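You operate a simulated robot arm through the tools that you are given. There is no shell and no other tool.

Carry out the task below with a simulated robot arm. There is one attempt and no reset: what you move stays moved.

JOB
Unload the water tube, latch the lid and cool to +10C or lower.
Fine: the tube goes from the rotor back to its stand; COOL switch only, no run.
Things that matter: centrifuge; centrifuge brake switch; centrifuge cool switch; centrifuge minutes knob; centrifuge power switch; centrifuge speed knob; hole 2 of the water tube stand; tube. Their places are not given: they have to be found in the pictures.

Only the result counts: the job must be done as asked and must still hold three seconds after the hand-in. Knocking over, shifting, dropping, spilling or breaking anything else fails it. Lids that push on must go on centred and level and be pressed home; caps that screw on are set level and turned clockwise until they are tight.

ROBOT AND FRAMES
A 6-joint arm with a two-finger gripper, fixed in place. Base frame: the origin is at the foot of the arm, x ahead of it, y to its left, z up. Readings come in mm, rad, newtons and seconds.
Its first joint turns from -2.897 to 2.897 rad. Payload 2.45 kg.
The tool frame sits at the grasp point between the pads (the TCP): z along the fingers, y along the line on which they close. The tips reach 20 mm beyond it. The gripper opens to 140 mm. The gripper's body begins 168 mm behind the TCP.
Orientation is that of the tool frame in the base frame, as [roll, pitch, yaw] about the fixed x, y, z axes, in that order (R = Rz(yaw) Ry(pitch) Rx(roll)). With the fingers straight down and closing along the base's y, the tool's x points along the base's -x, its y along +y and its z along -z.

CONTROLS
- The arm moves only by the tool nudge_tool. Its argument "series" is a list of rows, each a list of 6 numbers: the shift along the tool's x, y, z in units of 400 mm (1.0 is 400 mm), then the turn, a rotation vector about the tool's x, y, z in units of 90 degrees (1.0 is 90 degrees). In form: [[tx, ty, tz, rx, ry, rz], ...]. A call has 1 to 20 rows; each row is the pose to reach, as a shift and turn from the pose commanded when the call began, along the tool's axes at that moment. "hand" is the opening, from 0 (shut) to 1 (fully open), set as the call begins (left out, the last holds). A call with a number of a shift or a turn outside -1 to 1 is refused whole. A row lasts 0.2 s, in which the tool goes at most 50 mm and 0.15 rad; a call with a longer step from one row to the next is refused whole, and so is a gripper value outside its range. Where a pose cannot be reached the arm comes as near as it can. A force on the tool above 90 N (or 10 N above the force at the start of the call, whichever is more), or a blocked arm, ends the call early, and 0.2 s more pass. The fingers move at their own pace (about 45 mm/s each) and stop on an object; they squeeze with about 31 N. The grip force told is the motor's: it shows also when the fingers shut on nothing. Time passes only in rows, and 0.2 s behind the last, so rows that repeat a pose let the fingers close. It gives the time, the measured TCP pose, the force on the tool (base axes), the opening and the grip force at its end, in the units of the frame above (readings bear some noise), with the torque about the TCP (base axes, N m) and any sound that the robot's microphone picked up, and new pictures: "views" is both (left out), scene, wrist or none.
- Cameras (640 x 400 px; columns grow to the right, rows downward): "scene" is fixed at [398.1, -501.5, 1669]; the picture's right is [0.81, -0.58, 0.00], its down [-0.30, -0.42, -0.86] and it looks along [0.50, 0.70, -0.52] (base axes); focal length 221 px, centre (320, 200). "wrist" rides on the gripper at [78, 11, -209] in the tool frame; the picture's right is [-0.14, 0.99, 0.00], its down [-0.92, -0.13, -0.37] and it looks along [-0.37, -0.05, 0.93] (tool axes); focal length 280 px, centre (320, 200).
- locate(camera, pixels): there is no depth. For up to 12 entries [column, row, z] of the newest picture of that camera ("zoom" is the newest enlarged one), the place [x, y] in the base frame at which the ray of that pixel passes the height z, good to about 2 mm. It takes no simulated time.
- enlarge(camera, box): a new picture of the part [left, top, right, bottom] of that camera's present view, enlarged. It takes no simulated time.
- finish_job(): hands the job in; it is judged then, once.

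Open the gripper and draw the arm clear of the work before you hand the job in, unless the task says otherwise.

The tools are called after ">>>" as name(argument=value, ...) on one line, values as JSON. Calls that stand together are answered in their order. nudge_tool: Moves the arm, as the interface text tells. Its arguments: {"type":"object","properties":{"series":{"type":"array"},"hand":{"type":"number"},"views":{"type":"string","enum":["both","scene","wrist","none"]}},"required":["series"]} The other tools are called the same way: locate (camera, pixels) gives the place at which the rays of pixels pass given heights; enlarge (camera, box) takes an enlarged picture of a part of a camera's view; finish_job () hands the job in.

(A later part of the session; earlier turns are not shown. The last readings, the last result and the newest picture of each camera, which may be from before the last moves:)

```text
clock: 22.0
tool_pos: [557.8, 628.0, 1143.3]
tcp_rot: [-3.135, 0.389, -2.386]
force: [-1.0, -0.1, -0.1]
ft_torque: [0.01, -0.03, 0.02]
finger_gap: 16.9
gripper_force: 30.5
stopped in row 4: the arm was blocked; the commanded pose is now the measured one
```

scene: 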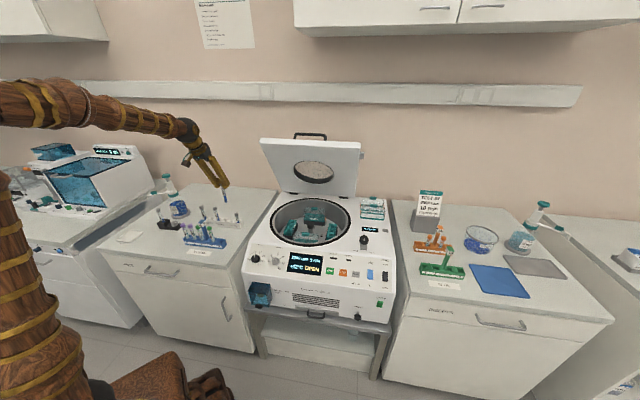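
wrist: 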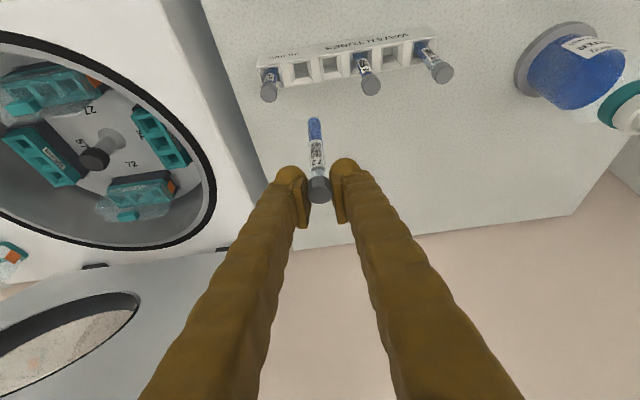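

The arm reports being blocked though no tool force shows. I look at the scene to find the cause.

>>> enlarge(camera="scene", box=[0, 60, 320, 260])

>>> enlarge(camera="wrist", box=[200, 0, 520, 200])

```text
2.00 times, centred on (160, 160) of scene
```

zoom: 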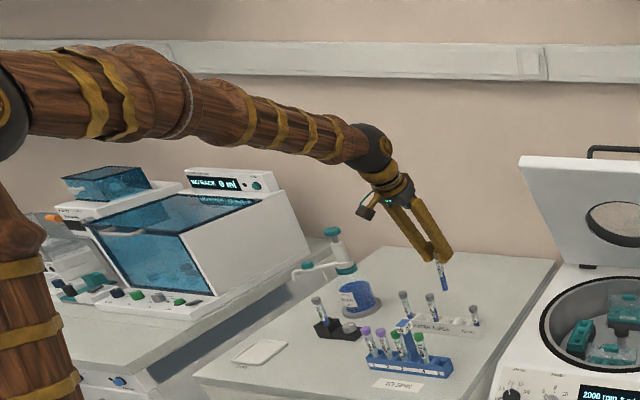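

```text
2.00 times, centred on (360, 100) of wrist
```

zoom: 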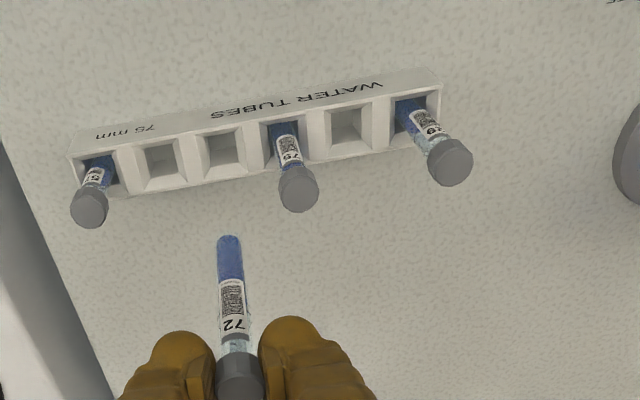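

No visible contact; tool force is ~0. I test-raise by 40 mm to see which motion is obstructed.

>>> nudge_tool(series=[[-0.019, 0, -0.046, 0, 0, 0], [-0.038, 0, -0.0925, 0, 0, 0], [-0.038, 0, -0.0925, 0, 0, 0]])

```text
clock: 22.8
tool_pos: [563.4, 628.1, 1176.2]
tcp_rot: [-3.132, 0.38, -2.393]
force: [0.3, -0.1, -0.3]
ft_torque: [-0.01, 0.01, -0.01]
finger_gap: 17.3
gripper_force: 30.9
```

scene: 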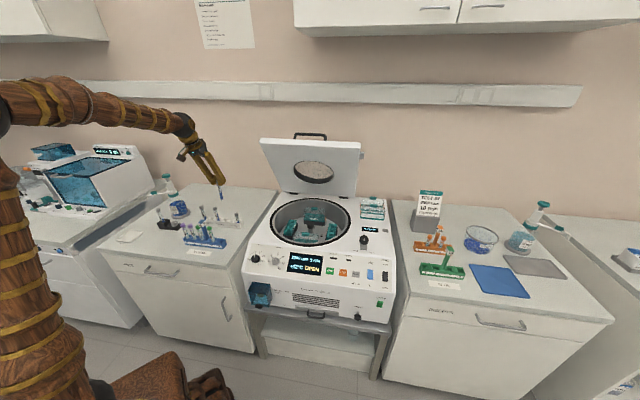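
wrist: 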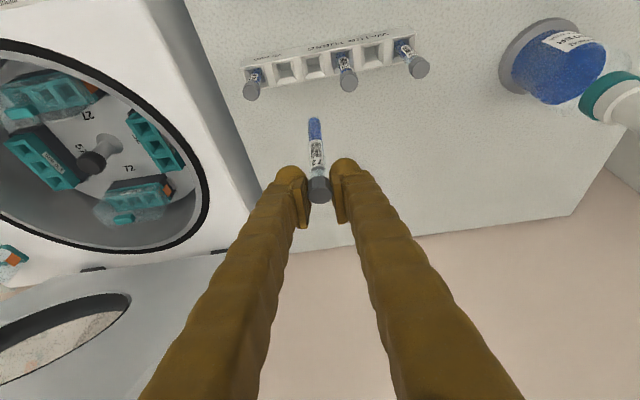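

The error pattern (joint 1 short, shoulder pushed forward) suggests the elbow is obstructed on the left for this leaned-back pose. I back off to the right and outward (+60 d, +60 w) and restore the exact orientation, before turning the tool 90° so it leans along the row instead.

>>> nudge_tool(series=[[-0.0384, -0.0361, 0.0086, -0.0037, -0.0089, -0.0055], [-0.0768, -0.0722, 0.0172, -0.0074, -0.0178, -0.011], [-0.1152, -0.1084, 0.0259, -0.0112, -0.0268, -0.0164], [-0.1536, -0.1445, 0.0345, -0.0149, -0.0357, -0.0219], [-0.1536, -0.1445, 0.0345, -0.0149, -0.0357, -0.0219], [-0.1536, -0.1445, 0.0345, -0.0149, -0.0357, -0.0219]], views="wrist")

```text
clock: 24.2
tool_pos: [637.4, 631.3, 1201.6]
tcp_rot: [3.14, 0.452, -2.342]
force: [-0.6, -0.3, 0.4]
ft_torque: [0.02, 0.01, -0.01]
finger_gap: 17.1
gripper_force: 30.8
```

wrist: 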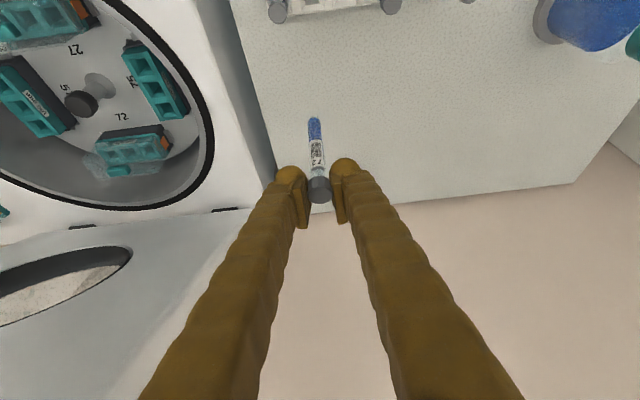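

Tracking is free again at (637, 631, 1202). I now turn the tool +90° about the vertical (so it leans toward +w, over the hole-3 side) while shifting left behind hole 2, keeping clear of the lid.

>>> nudge_tool(series=[[0, 0, 0, -0.0361, 0, -0.0743], [0, 0, 0, -0.0722, 0, -0.1486], [0, 0, 0, -0.1083, 0, -0.2229], [0, 0, 0, -0.1443, 0, -0.2972], [0, 0, 0, -0.1804, 0, -0.3715], [0, 0, 0, -0.2165, 0, -0.4459], [0.0143, 0.0543, -0.007, -0.2526, 0, -0.5202], [0.0287, 0.1087, -0.014, -0.2887, 0, -0.5945], [0.043, 0.163, -0.021, -0.3248, 0, -0.6688], [0.0573, 0.2173, -0.028, -0.3608, 0, -0.7431], [0.0717, 0.2717, -0.035, -0.3969, 0, -0.8174], [0.086, 0.326, -0.042, -0.433, 0, -0.8917], [0.086, 0.326, -0.042, -0.433, 0, -0.8917], [0.086, 0.326, -0.042, -0.433, 0, -0.8917]])

```text
clock: 27.2
tool_pos: [515.6, 694.1, 1201.9]
tcp_rot: [-3.141, 0.454, -0.783]
force: [0.1, 0.4, 0.0]
ft_torque: [-0.01, 0.0, 0.01]
finger_gap: 16.8
gripper_force: 30.9
```

scene: 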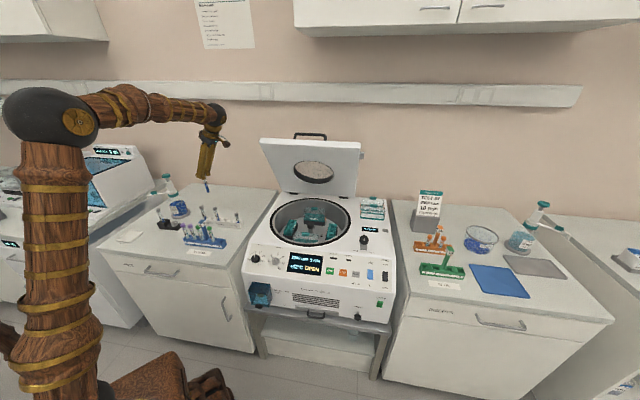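
wrist: 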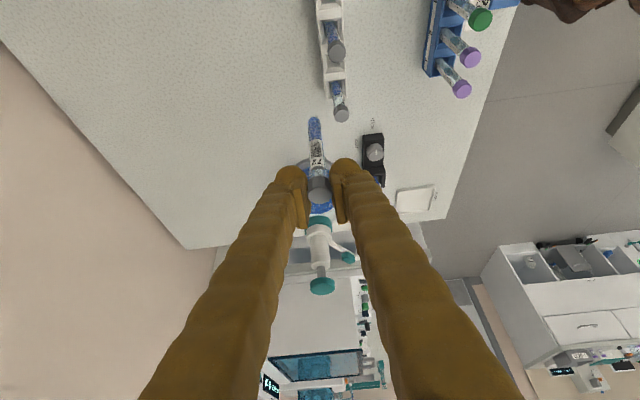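

Tracks correctly now: d=855, w=-126, z=1202, yaw -45°. I enlarge to check the tube and the stand holes ahead (column ~333).

>>> enlarge(camera="wrist", box=[260, 0, 420, 220])

>>> enlarge(camera="scene", box=[170, 130, 250, 240])

```text
1.82 times, centred on (340, 110) of wrist
```

zoom: 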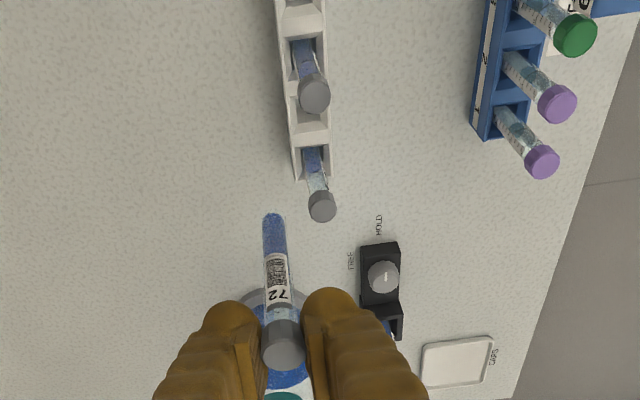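

```text
3.64 times, centred on (210, 185) of scene
```

zoom: 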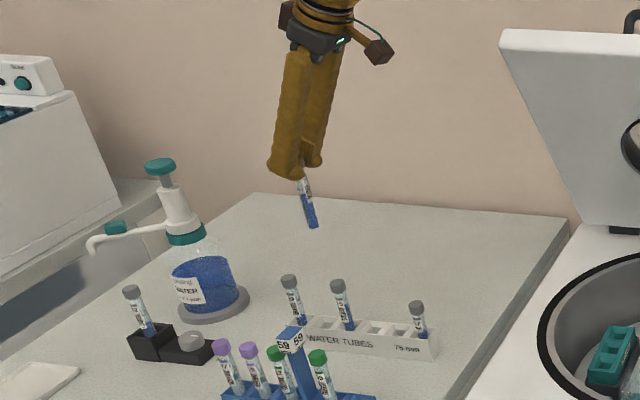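

Tube hangs vertically, parallel to its neighbours. I locate hole 2 (wrist 333.4,71.5), hole 1/3 and their caps from this view.

>>> locate(camera="wrist", pixels=[[333.4, 71.5, 930], [333.4, 71.5, 940], [341.1, 113.9, 1010], [341.1, 113.9, 1020], [337.2, 52.2, 1010], [337.2, 52.2, 1020], [336, 90, 930], [331, 30, 930]])

```text
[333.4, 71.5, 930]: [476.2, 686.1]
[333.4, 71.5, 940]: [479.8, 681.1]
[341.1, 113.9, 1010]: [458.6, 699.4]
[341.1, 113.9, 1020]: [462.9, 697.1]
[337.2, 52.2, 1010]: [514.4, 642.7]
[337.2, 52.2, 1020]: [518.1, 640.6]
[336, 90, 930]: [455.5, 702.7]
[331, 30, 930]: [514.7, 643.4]
```

Caps of tubes 29 and 75 triangulate to z≈1015 at w≈-168 and -89, so hole 2 is at about (489, 670.5). I check the held tube's bottom in the scene view (208.4,192.4).

>>> locate(camera="scene", pixels=[[208.35, 192.4, 1082], [208.35, 192.4, 1075], [208.35, 192.4, 1090], [205.5, 178, 1200]])

>>> locate(camera="wrist", pixels=[[314.1, 118.3, 1082], [314.1, 118.3, 1075], [314.1, 118.3, 1090]])

```text
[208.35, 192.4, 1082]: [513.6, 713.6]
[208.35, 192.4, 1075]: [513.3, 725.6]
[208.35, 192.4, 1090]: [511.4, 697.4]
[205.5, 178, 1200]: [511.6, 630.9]
```

```text
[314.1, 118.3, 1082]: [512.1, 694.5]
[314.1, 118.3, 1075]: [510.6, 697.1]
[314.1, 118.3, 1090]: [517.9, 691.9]
```

Tube bottom is straight below the TCP, total length ≈115 mm. I correct the 1° pitch error, move over hole 2 and lower to z≈1152 (tube bottom ~1037, still above the caps).

>>> nudge_tool(series=[[-0.0012, 0.0222, 0.0006, 0, 0.003, 0], [-0.0025, 0.0444, 0.0012, 0, 0.006, 0], [-0.0037, 0.0666, 0.0018, 0, 0.009, 0], [-0.005, 0.0888, 0.0024, 0, 0.0115, 0], [0.02, 0.0888, 0.055, 0, 0.0115, 0], [0.0498, 0.0888, 0.1148, 0, 0.0115, 0], [0.0498, 0.0888, 0.1148, 0, 0.0115, 0], [0.0498, 0.0888, 0.1148, 0, 0.0115, 0]])

>>> enlarge(camera="wrist", box=[240, 40, 400, 200])

>>> enlarge(camera="scene", box=[180, 165, 250, 240])

```text
clock: 29.0
tool_pos: [489.8, 670.4, 1149.6]
tcp_rot: [3.141, 0.437, -0.785]
force: [0.3, -0.1, 0.8]
ft_torque: [0.01, 0.02, -0.01]
finger_gap: 17.1
gripper_force: 31.2
```

scene: 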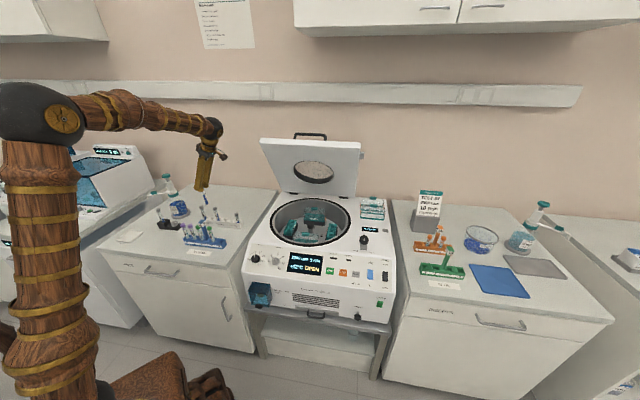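
wrist: 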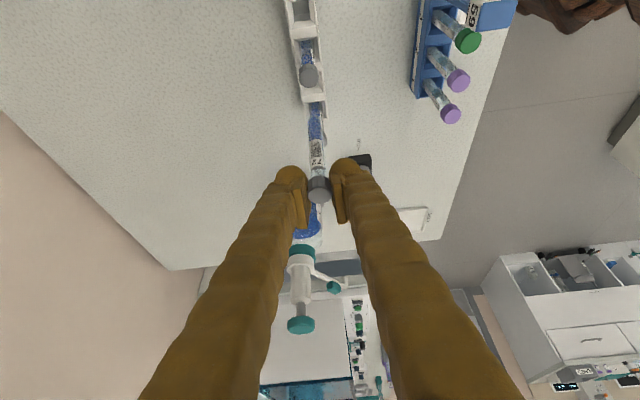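

```text
2.50 times, centred on (320, 120) of wrist
```

zoom: 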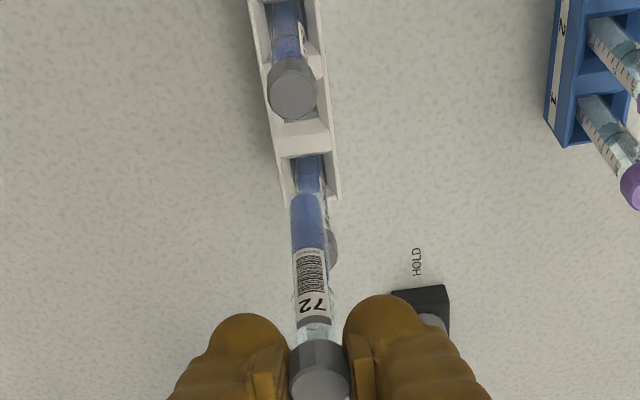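

```text
5.33 times, centred on (215, 202) of scene
```

zoom: 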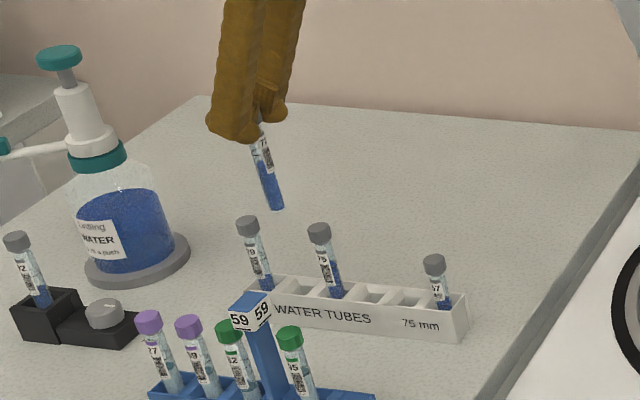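

Held tube bottom is at scene (207.1,203.9); I check it and cap 75 (wrist 308.8,76) against expectation.

>>> locate(camera="scene", pixels=[[207.1, 203.9, 1035], [207.1, 203.9, 1030], [207.1, 203.9, 1040], [211.7, 218.7, 935], [196.5, 206.5, 1015], [215, 207.8, 1015]])

>>> locate(camera="wrist", pixels=[[308.8, 76, 1015], [308.8, 76, 1010], [308.8, 76, 1020], [312.8, 95.2, 935], [315, 117.5, 1035], [326, 139, 1015]])

```text
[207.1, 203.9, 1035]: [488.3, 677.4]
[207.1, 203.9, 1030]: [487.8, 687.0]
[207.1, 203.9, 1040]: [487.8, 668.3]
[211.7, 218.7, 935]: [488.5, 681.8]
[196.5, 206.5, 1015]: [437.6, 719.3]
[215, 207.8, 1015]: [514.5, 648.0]
```

```text
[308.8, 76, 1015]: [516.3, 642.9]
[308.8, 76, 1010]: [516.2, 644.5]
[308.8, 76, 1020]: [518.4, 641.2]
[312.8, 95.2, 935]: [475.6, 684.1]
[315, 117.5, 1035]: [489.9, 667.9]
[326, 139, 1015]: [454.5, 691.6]
```

Cap 75 confirms the frame; hole 2 is at d≈820, w≈-129.3, so I shift 1.5 mm left and lower 90 mm to just above the hole mouth, then look.

>>> nudge_tool(series=[[-0.0034, 0, 0.0016, 0, 0, 0], [0.018, 0, 0.05, 0, 0, 0], [0.043, 0, 0.1, 0, 0, 0], [0.067, 0, 0.152, 0, 0, 0], [0.0918, 0, 0.2054, 0, 0, 0], [0.0918, 0, 0.2054, 0, 0, 0], [0.0918, 0, 0.2054, 0, 0, 0]])

>>> enlarge(camera="scene", box=[190, 190, 240, 235])

>>> enlarge(camera="wrist", box=[240, 60, 400, 220])

```text
clock: 30.6
tool_pos: [487.4, 673.4, 1063.2]
tcp_rot: [3.142, 0.438, -0.783]
force: [0.4, 0.1, -0.3]
ft_torque: [0.05, -0.01, -0.02]
finger_gap: 17.3
gripper_force: 30.9
```

scene: 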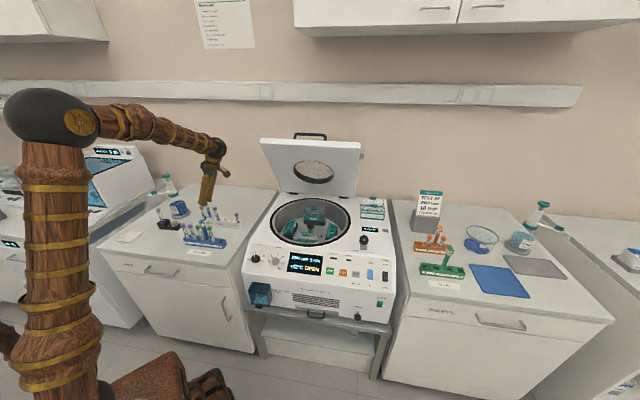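
wrist: 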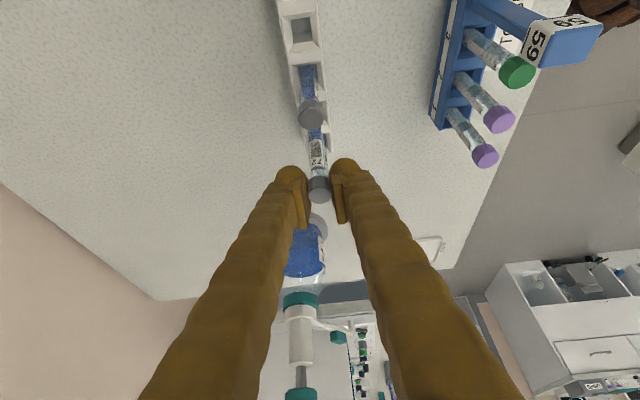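

```text
8.89 times, centred on (215, 212) of scene
```

zoom: 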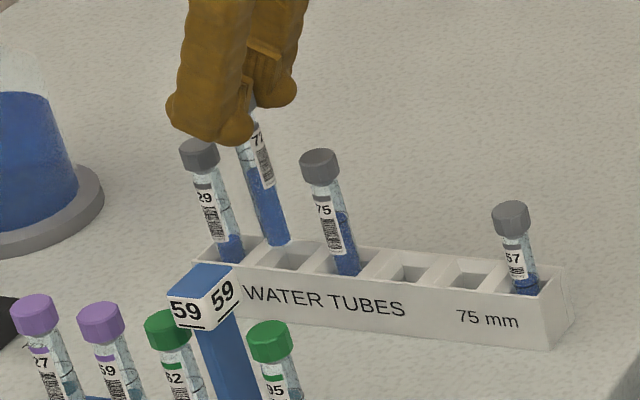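

```text
2.50 times, centred on (320, 140) of wrist
```

zoom: 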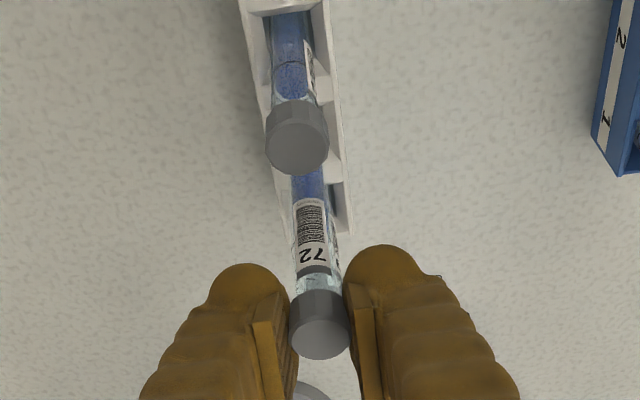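

In the scene zoom the tube axis would meet the stand top at about (283,261) versus the expected hole-2 axis (289,262), i.e. ~3–4 mm too far left, matching the w=-131.5 reading. I take another reading while shifting +2.5 mm in w.

>>> nudge_tool(series=[[0.0057, 0, -0.0026, 0, 0, 0], [0.0057, 0, -0.0026, 0, 0, 0], [0.0057, 0, -0.0026, 0, 0, 0]], views="none")

>>> nudge_tool(series=[[0, 0, 0, 0, 0, 0], [0, 0, 0, 0, 0, 0]])

>>> enlarge(camera="scene", box=[200, 200, 230, 230])

```text
clock: 31.4
tool_pos: [488.1, 671.3, 1063.4]
tcp_rot: [-3.141, 0.437, -0.781]
force: [0.5, -0.5, 0.0]
ft_torque: [-0.03, -0.01, 0.03]
finger_gap: 17.1
gripper_force: 31.2
```

```text
clock: 32.0
tool_pos: [489.7, 670.7, 1062.1]
tcp_rot: [3.141, 0.435, -0.785]
force: [0.5, -0.1, -1.0]
ft_torque: [-0.01, 0.0, 0.01]
finger_gap: 17.4
gripper_force: 30.9
```

scene: 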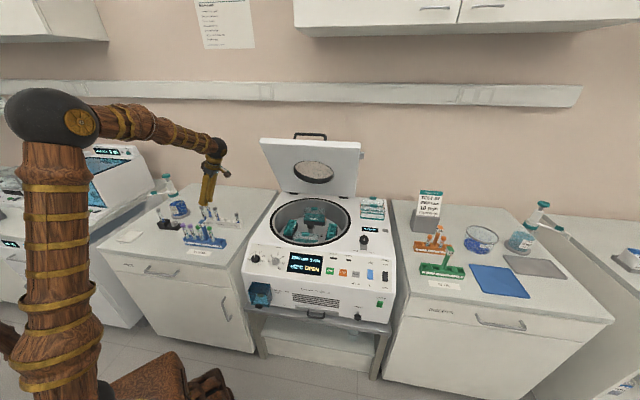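
wrist: 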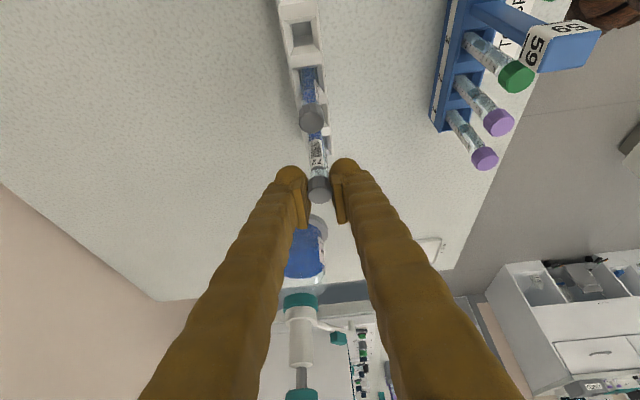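

```text
13.33 times, centred on (215, 215) of scene
```

zoom: 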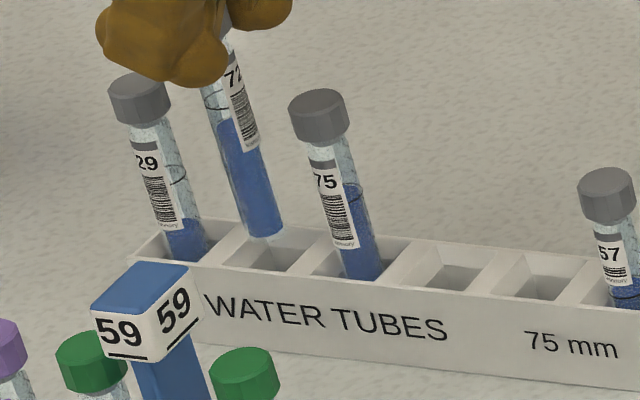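

Now the tube axis projects onto (274,261), right on hole 2's expected (275,261). I lower 30 mm into the hole slowly.

>>> nudge_tool(series=[[0.0079, 0, 0.017, 0, 0, 0], [0.0159, 0, 0.034, 0, 0, 0], [0.0238, 0, 0.051, 0, 0, 0], [0.0317, 0, 0.068, 0, 0, 0], [0.0317, 0, 0.068, 0, 0, 0]])

>>> enlarge(camera="scene", box=[200, 200, 230, 230])

>>> enlarge(camera="wrist", box=[240, 60, 400, 220])

```text
clock: 33.2
tool_pos: [492.2, 670.4, 1032.7]
tcp_rot: [3.141, 0.437, -0.784]
force: [0.7, 0.8, -0.8]
ft_torque: [-0.02, 0.01, 0.05]
finger_gap: 17.1
gripper_force: 31.0
```

scene: 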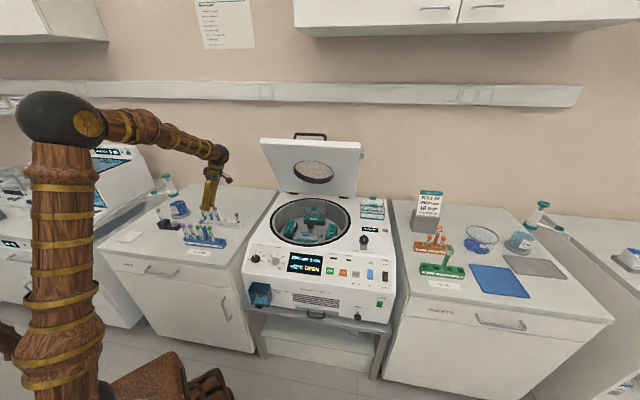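
wrist: 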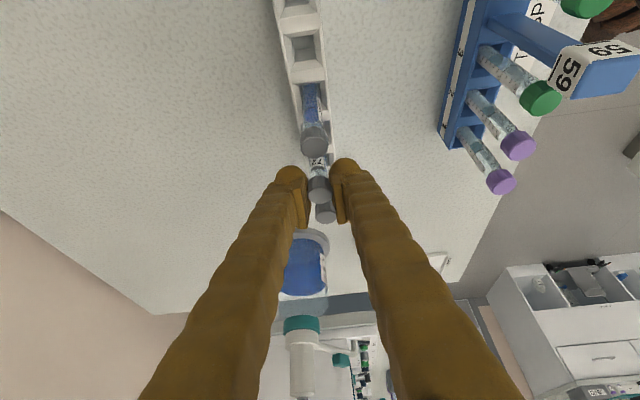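

```text
13.33 times, centred on (215, 215) of scene
```

zoom: 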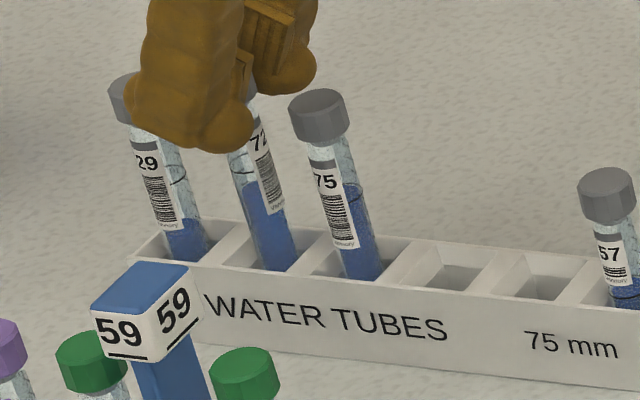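

```text
2.50 times, centred on (320, 140) of wrist
```

zoom: 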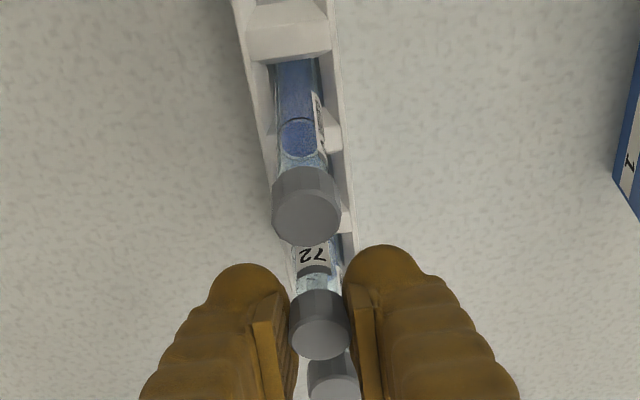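

The tube is entering hole 2 with no contact force. I lower another 12 mm and read the force.

>>> nudge_tool(series=[[0.0042, 0, 0.0091, 0, 0, 0], [0.0085, 0, 0.0181, 0, 0, 0], [0.0127, 0, 0.0272, 0, 0, 0], [0.0127, 0, 0.0272, 0, 0, 0]], views="none")

>>> nudge_tool(series=[[0.0021, 0, 0.0045, 0, 0, 0], [0.0042, 0, 0.0091, 0, 0, 0], [0.0042, 0, 0.0091, 0, 0, 0]])

>>> enlarge(camera="scene", box=[200, 200, 230, 230])

```text
clock: 34.2
tool_pos: [491.7, 670.4, 1020.5]
tcp_rot: [-3.139, 0.436, -0.784]
force: [-1.4, 0.1, 23.0]
ft_torque: [0.12, 0.14, 0.01]
finger_gap: 17.1
gripper_force: 30.7
```

```text
clock: 35.0
tool_pos: [491.9, 669.9, 1015.0]
tcp_rot: [-3.141, 0.437, -0.784]
force: [-0.3, 0.8, 31.6]
ft_torque: [0.1, 0.12, -0.02]
finger_gap: 17.1
gripper_force: 30.4
```

scene: 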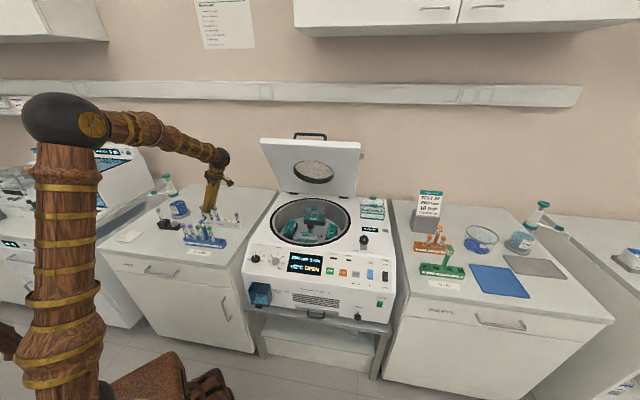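
wrist: 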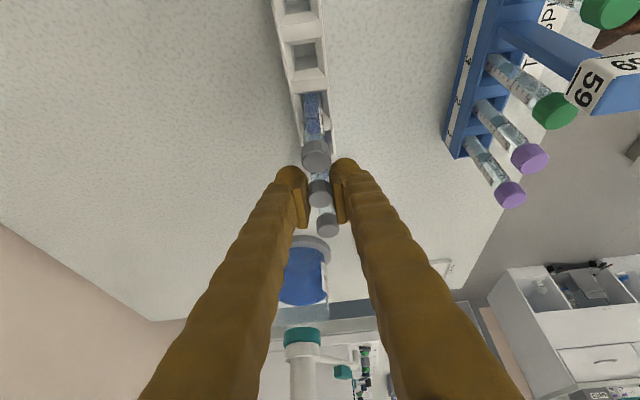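

```text
13.33 times, centred on (215, 215) of scene
```

zoom: 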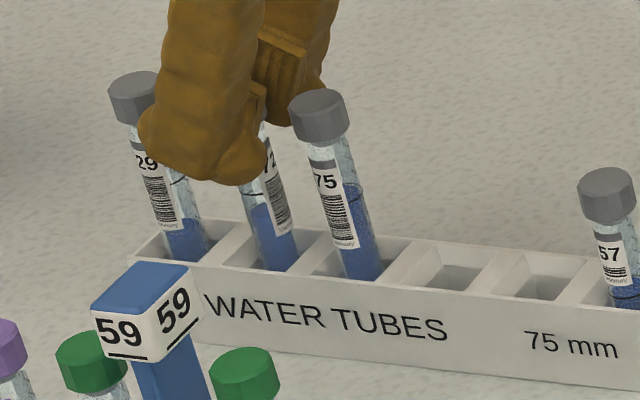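

Contact at z≈1021 with ~25–30 N upward: the tube is seated in hole 2 beside its neighbours at similar height. I open the gripper to about 49 mm.

>>> nudge_tool(series=[[0, 0, 0, 0, 0, 0], [0, 0, 0, 0, 0, 0], [0, 0, 0, 0, 0, 0], [0, 0, 0, 0, 0, 0]], hand=0.35)

>>> enlarge(camera="scene", box=[200, 200, 230, 230])

>>> enlarge(camera="wrist", box=[240, 80, 400, 240])

```text
clock: 36.0
tool_pos: [490.9, 669.7, 1014.3]
tcp_rot: [3.14, 0.438, -0.784]
force: [0.6, 0.2, 0.6]
ft_torque: [-0.03, 0.03, -0.02]
finger_gap: 48.8
gripper_force: 0.0
```

scene: 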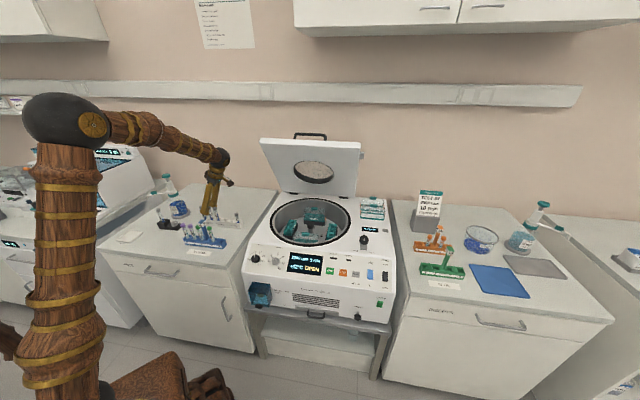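
wrist: 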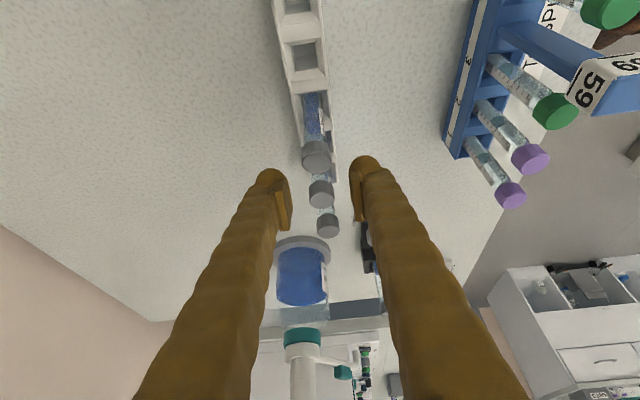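

```text
13.33 times, centred on (215, 215) of scene
```

zoom: 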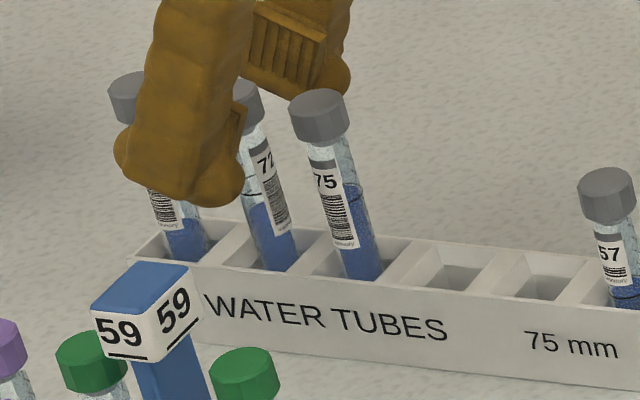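

```text
2.50 times, centred on (320, 160) of wrist
```

zoom: 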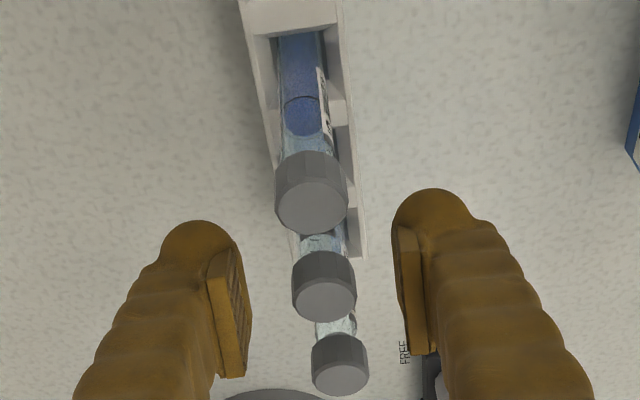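

The tube stands level with its neighbours in hole 2. I withdraw straight up 150 mm.

>>> nudge_tool(series=[[-0.0212, 0, -0.0453, 0, 0, 0], [-0.053, 0, -0.1133, 0, 0, 0], [-0.09, 0, -0.1926, 0, 0, 0], [-0.1247, 0, -0.2666, 0, 0, 0], [-0.159, 0, -0.34, 0, 0, 0], [-0.159, 0, -0.34, 0, 0, 0]])

>>> enlarge(camera="scene", box=[190, 195, 250, 240])

>>> enlarge(camera="wrist", box=[240, 0, 400, 200])

```text
clock: 37.4
tool_pos: [493.9, 671.6, 1164.8]
tcp_rot: [3.14, 0.435, -0.784]
force: [-0.9, 0.5, -0.4]
ft_torque: [0.0, -0.04, 0.02]
finger_gap: 48.9
gripper_force: 0.0
```

scene: 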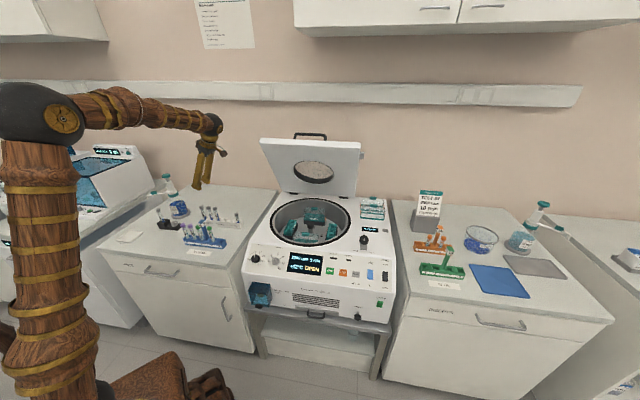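
wrist: 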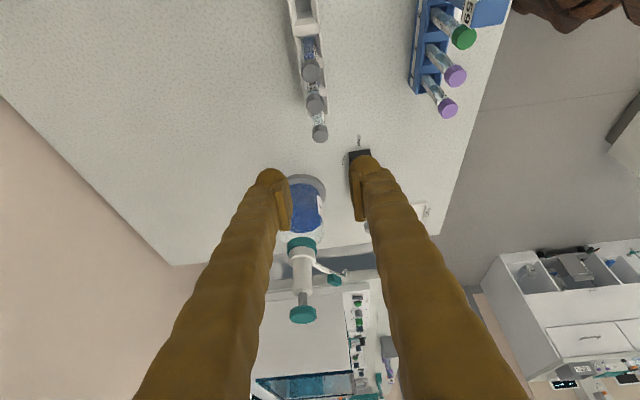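

```text
8.89 times, centred on (220, 218) of scene
```

zoom: 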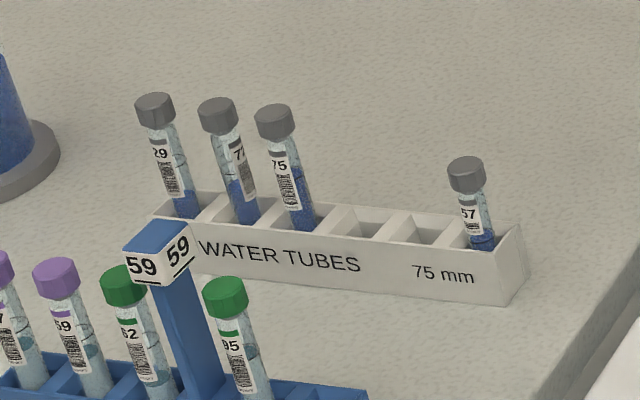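

```text
2.00 times, centred on (320, 100) of wrist
```

zoom: 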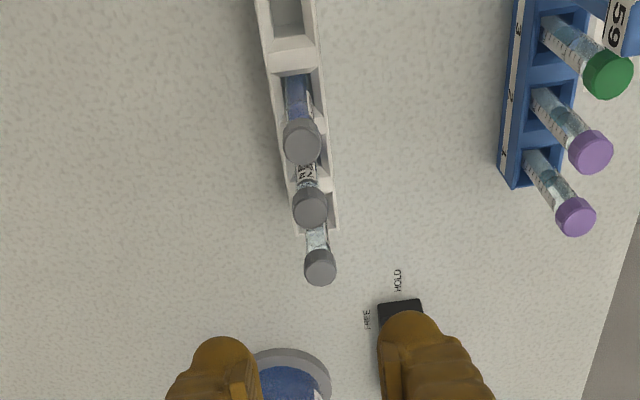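

Tube 72 sits in hole 2 level with 29 and 75. Now for the lid: I rise and move right/back (to about d=674, w=104, z=1415) before turning the tool back.

>>> nudge_tool(series=[[0.0257, 0.0375, -0.081, 0, 0, 0], [0.0513, 0.075, -0.1619, 0, 0, 0], [0.077, 0.1125, -0.2429, 0, 0, 0], [0.1026, 0.15, -0.3238, 0, 0, 0], [0.1283, 0.1875, -0.4048, 0, 0, 0], [0.1539, 0.225, -0.4858, 0, 0, 0], [0.1796, 0.2625, -0.5667, 0, 0, 0], [0.2052, 0.3, -0.6477, 0, 0, 0], [0.2309, 0.3375, -0.7286, 0, 0, 0], [0.2565, 0.375, -0.8096, 0, 0, 0], [0.2565, 0.375, -0.8096, 0, 0, 0]], hand=0.35, views="scene")

```text
clock: 39.8
tool_pos: [545.6, 401.8, 1416.3]
tcp_rot: [-3.141, 0.437, -0.785]
force: [0.2, 1.2, 0.0]
ft_torque: [0.02, 0.0, -0.02]
finger_gap: 49.3
gripper_force: 0.0
```

scene: 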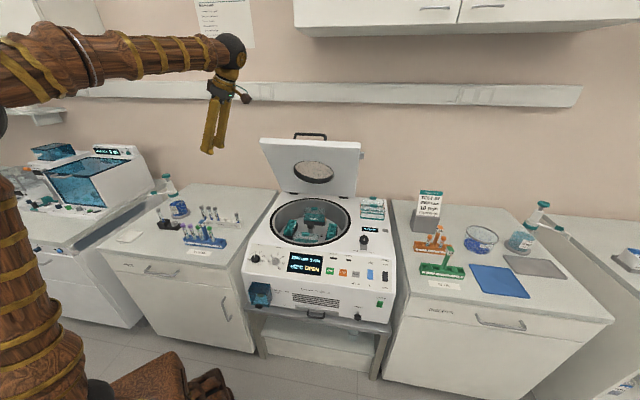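

Now I rotate the tool back −90° about the vertical while moving to about d=674, w=304, z=1515 to look down on the lid and its handle.

>>> nudge_tool(series=[[0.0289, 0, -0.0365, 0.0353, 0, 0.0755], [0.0578, 0, -0.073, 0.0705, 0, 0.151], [0.0868, 0, -0.1095, 0.1058, 0, 0.2265], [0.1157, 0, -0.146, 0.1411, 0, 0.302], [0.1446, 0, -0.1825, 0.1763, 0, 0.3775], [0.1735, 0, -0.219, 0.2116, 0, 0.453], [0.2024, 0, -0.2555, 0.2469, 0, 0.5285], [0.2313, 0, -0.292, 0.2821, 0, 0.604], [0.2603, 0, -0.3285, 0.3174, 0, 0.6795], [0.2892, 0, -0.365, 0.3527, 0, 0.755], [0.3181, 0, -0.4015, 0.3879, 0, 0.8305], [0.347, 0, -0.438, 0.4232, 0, 0.906], [0.347, 0, -0.438, 0.4232, 0, 0.906]], hand=1.0)

```text
clock: 42.6
tool_pos: [689.5, 260.5, 1515.9]
tcp_rot: [-3.14, 0.439, -2.356]
force: [-0.1, 0.3, -0.5]
ft_torque: [-0.01, 0.01, -0.02]
finger_gap: 139.9
gripper_force: 0.0
```

scene: 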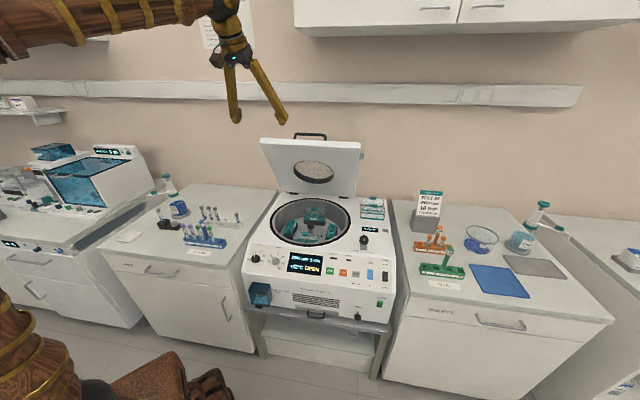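
wrist: 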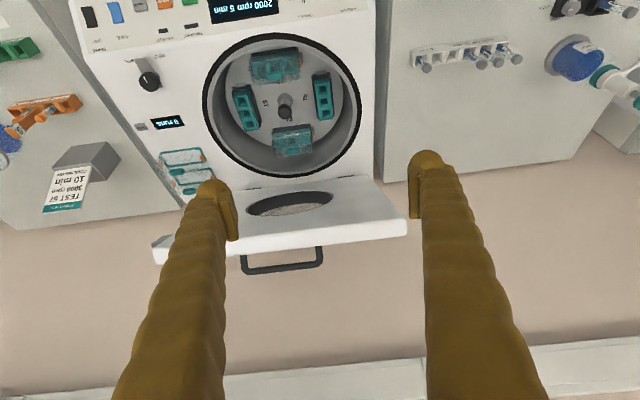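

The lid's free edge (white band, row ~235) and the handle loop (240–322, 245–275) are visible. I enlarge them.

>>> enlarge(camera="wrist", box=[140, 160, 420, 290])

>>> enlarge(camera="scene", box=[250, 120, 370, 200])

```text
2.29 times, centred on (280, 225) of wrist
```

zoom: 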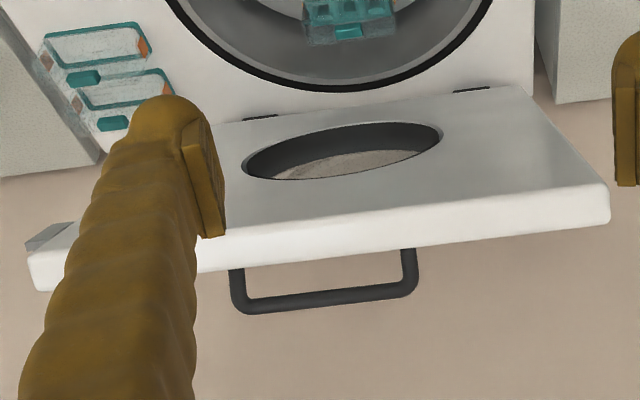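

```text
5.00 times, centred on (310, 160) of scene
```

zoom: 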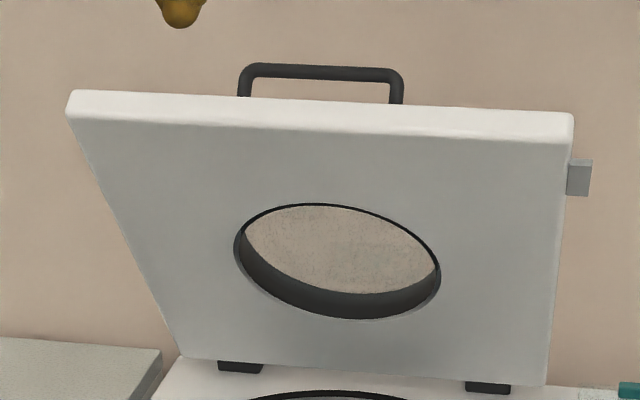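

I triangulate the lid's end-face corners and handle bar from wrist and scene pixels.

>>> locate(camera="wrist", pixels=[[406, 234.6, 1350], [406, 234.6, 1450], [405.5, 218.4, 1350], [405.5, 218.4, 1450], [157.5, 264.4, 1350], [157.5, 264.4, 1450], [282.2, 268.7, 1350], [282.2, 268.7, 1450], [320.7, 263.5, 1350], [320.7, 263.5, 1450], [152.3, 247.7, 1350], [152.3, 247.7, 1450]])

>>> locate(camera="scene", pixels=[[260, 138.4, 1350], [260, 138.4, 1450], [259.6, 143.6, 1350], [259.6, 143.6, 1450], [360.4, 143, 1350], [360.4, 143, 1450], [310.4, 134, 1350], [310.4, 134, 1450], [294.6, 134, 1350], [294.6, 134, 1450], [360.6, 148.6, 1350], [360.6, 148.6, 1450]])

```text
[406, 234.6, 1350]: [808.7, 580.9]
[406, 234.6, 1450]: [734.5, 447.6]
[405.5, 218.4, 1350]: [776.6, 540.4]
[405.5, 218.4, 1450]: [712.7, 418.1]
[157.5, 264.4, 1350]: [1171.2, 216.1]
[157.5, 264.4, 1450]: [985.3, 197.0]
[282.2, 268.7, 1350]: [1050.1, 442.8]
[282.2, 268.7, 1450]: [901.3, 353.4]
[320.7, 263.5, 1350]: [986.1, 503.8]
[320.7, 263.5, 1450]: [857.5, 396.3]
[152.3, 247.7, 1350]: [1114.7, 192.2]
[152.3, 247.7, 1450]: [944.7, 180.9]
```

```text
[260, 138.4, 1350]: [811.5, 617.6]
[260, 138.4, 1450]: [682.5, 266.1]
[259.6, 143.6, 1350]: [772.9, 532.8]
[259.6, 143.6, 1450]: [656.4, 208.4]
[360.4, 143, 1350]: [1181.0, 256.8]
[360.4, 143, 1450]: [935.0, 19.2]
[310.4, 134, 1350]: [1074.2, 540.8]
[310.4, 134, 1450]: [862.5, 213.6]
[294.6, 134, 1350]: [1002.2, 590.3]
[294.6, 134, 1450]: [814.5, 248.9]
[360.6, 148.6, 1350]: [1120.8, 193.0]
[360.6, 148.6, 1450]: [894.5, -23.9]
```

Handle bar centre is at about d=987, w=412, z=1390, 39 mm off the lid's outer face; hinge near d≈1180, z≈950. I'll lay the closed fingers over the bar and sweep it along its arc; first I go to d=900, w=412, z=1480 with the tool tilted to 60°.

>>> nudge_tool(series=[[-0.0597, -0.0341, 0.0405, 0, -0.0486, 0], [-0.1194, -0.0681, 0.0809, 0, -0.0973, 0], [-0.1791, -0.1022, 0.1214, 0, -0.1459, 0], [-0.2388, -0.1363, 0.1619, 0, -0.1945, 0], [-0.2985, -0.1703, 0.2023, 0, -0.2431, 0], [-0.3582, -0.2044, 0.2428, 0, -0.2918, 0], [-0.4179, -0.2384, 0.2832, 0, -0.3404, 0], [-0.4776, -0.2725, 0.3237, 0, -0.389, 0], [-0.4776, -0.2725, 0.3237, 0, -0.389, 0], [-0.4776, -0.2725, 0.3237, 0, -0.389, 0]], hand=0.0)

```text
clock: 44.8
tool_pos: [927.8, 343.5, 1482.7]
tcp_rot: [-3.139, 1.049, -2.354]
force: [0.1, 0.4, 0.0]
ft_torque: [0.02, -0.01, 0.02]
finger_gap: 0.2
gripper_force: 29.4
```

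scene: 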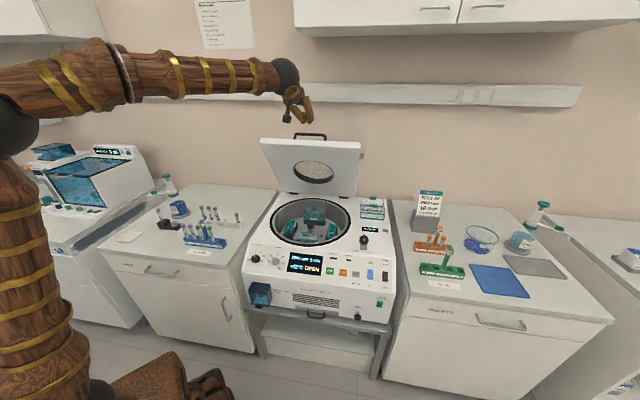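
wrist: 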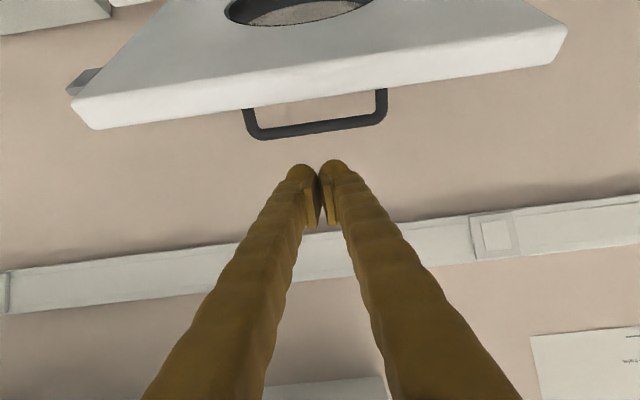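

Pose reached; the handle bar (centre ≈317,131) is below and ahead of the closed fingertips (320,165). I locate the bar again from this closer view.

>>> enlarge(camera="wrist", box=[220, 60, 420, 200])

>>> locate(camera="wrist", pixels=[[317, 131, 1370], [317, 131, 1380], [317, 131, 1390], [317, 131, 1400], [567, 32, 1350], [567, 32, 1370], [85, 122, 1360], [95, 128, 1370]])

>>> locate(camera="scene", pixels=[[310.4, 134, 1370], [310.4, 134, 1380], [310.4, 134, 1390], [310.4, 134, 1400]])

```text
2.86 times, centred on (320, 130) of wrist
```

zoom: 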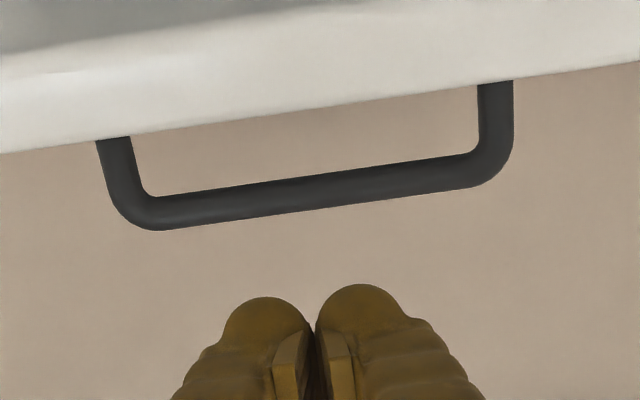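

```text
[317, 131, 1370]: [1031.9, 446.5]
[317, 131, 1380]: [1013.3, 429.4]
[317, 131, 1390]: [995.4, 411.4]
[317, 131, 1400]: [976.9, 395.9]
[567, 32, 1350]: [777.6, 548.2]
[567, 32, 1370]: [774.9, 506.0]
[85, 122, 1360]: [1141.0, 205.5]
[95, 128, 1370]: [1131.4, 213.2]
```

```text
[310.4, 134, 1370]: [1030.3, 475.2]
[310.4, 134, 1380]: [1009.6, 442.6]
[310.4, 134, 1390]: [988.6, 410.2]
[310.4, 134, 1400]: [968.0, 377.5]
```

Bar ≈ d=990, w=410, z=1390 (diameter ~14 mm). I advance along the tool axis to place the closed fingers ~20 mm above the bar.

>>> nudge_tool(series=[[-0.005, 0.0015, 0.0626, 0, 0, 0], [-0.01, 0.003, 0.1252, 0, 0, 0], [-0.015, 0.0045, 0.1878, 0, 0, 0], [-0.02, 0.006, 0.2504, 0, 0, 0], [-0.025, 0.0075, 0.313, 0, 0, 0], [-0.025, 0.0075, 0.313, 0, 0, 0], [-0.025, 0.0075, 0.313, 0, 0, 0]])

```text
clock: 46.4
tool_pos: [1007.0, 427.2, 1425.7]
tcp_rot: [-3.139, 1.048, -2.353]
force: [-0.3, 0.6, -0.2]
ft_torque: [0.03, 0.02, 0.02]
finger_gap: 0.1
gripper_force: 29.3
```

scene: 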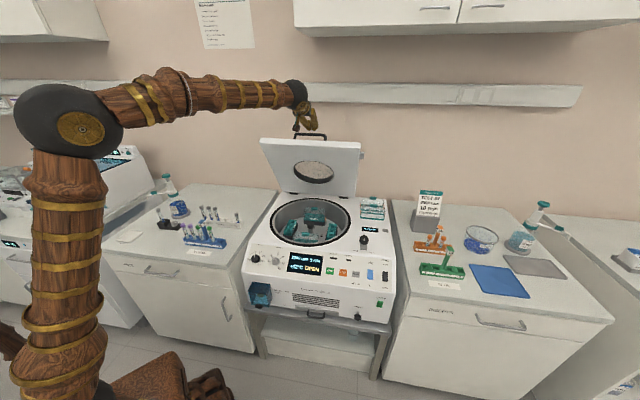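
wrist: 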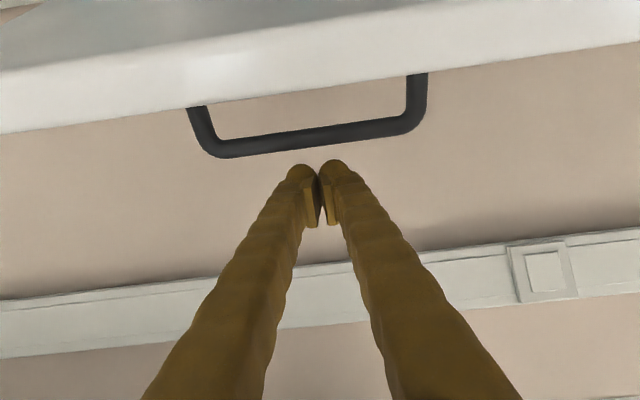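

The bar sits 45 mm from the tool axis, exactly as planned. I move onto the bar and begin sweeping it along the closing arc by about 6°, watching force and picture.

>>> nudge_tool(series=[[0.0225, 0, -0.004, 0, 0, 0], [0.0455, 0, -0.0085, 0, 0, 0], [0.0763, 0, -0.03, 0, 0, 0], [0.1073, 0, -0.0515, 0, 0, 0], [0.134, 0, -0.068, 0, 0, 0], [0.1608, 0, -0.0843, 0, 0, 0], [0.1608, 0, -0.0843, 0, 0, 0]])

```text
clock: 48.0
tool_pos: [963.1, 383.1, 1387.4]
tcp_rot: [-3.139, 1.049, -2.353]
force: [0.2, -0.1, -0.1]
ft_torque: [-0.04, 0.01, 0.03]
finger_gap: 0.1
gripper_force: 29.1
```

scene: 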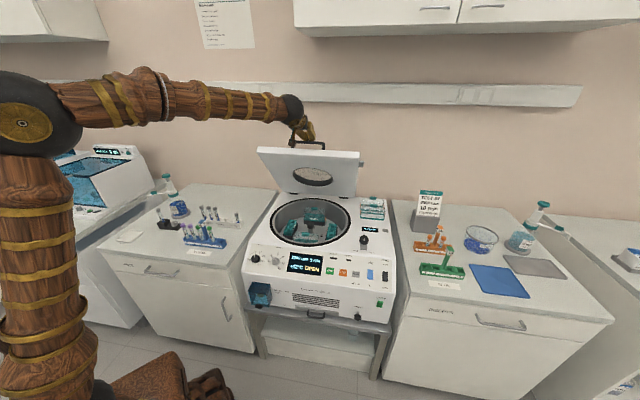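
wrist: 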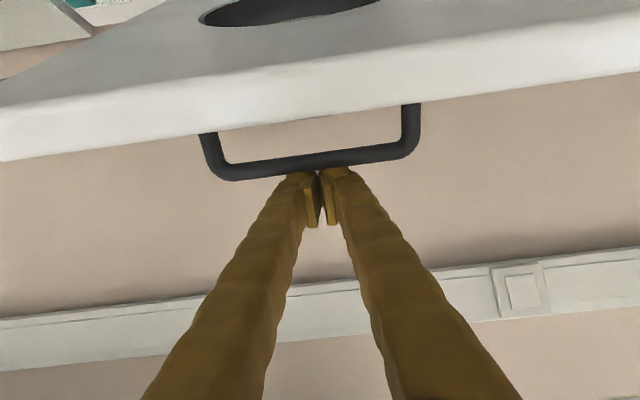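

The lid follows with almost no force (friction-held). The bar is ~12 mm past the TCP, so I shift outward slightly and continue the sweep to about 40°.

>>> nudge_tool(series=[[0.035, 0, 0, 0, 0, 0], [0.0708, 0, 0.0005, 0, 0, 0], [0.1093, 0, -0.015, 0, 0, 0], [0.1478, 0, -0.031, 0, 0, 0], [0.1975, 0, -0.0468, 0, 0, 0], [0.2473, 0, -0.0625, 0, 0, 0], [0.2473, 0, -0.0625, 0, 0, 0]])

```text
clock: 49.6
tool_pos: [912.3, 332.6, 1313.5]
tcp_rot: [-3.138, 1.05, -2.352]
force: [-0.4, -0.5, 0.4]
ft_torque: [0.0, -0.02, -0.01]
finger_gap: 0.0
gripper_force: 29.4
```

scene: 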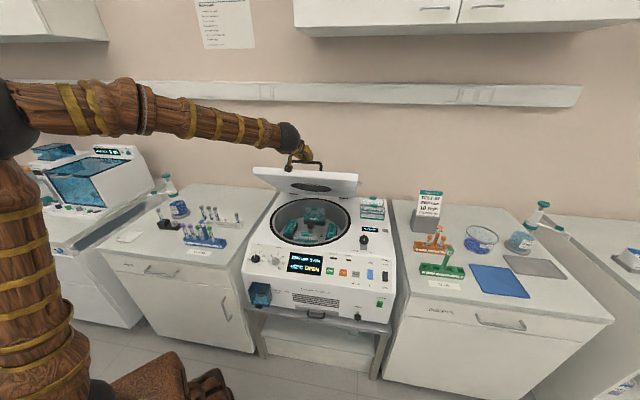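
wrist: 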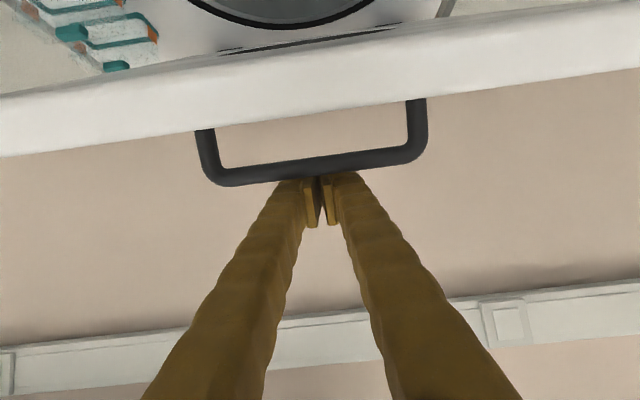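

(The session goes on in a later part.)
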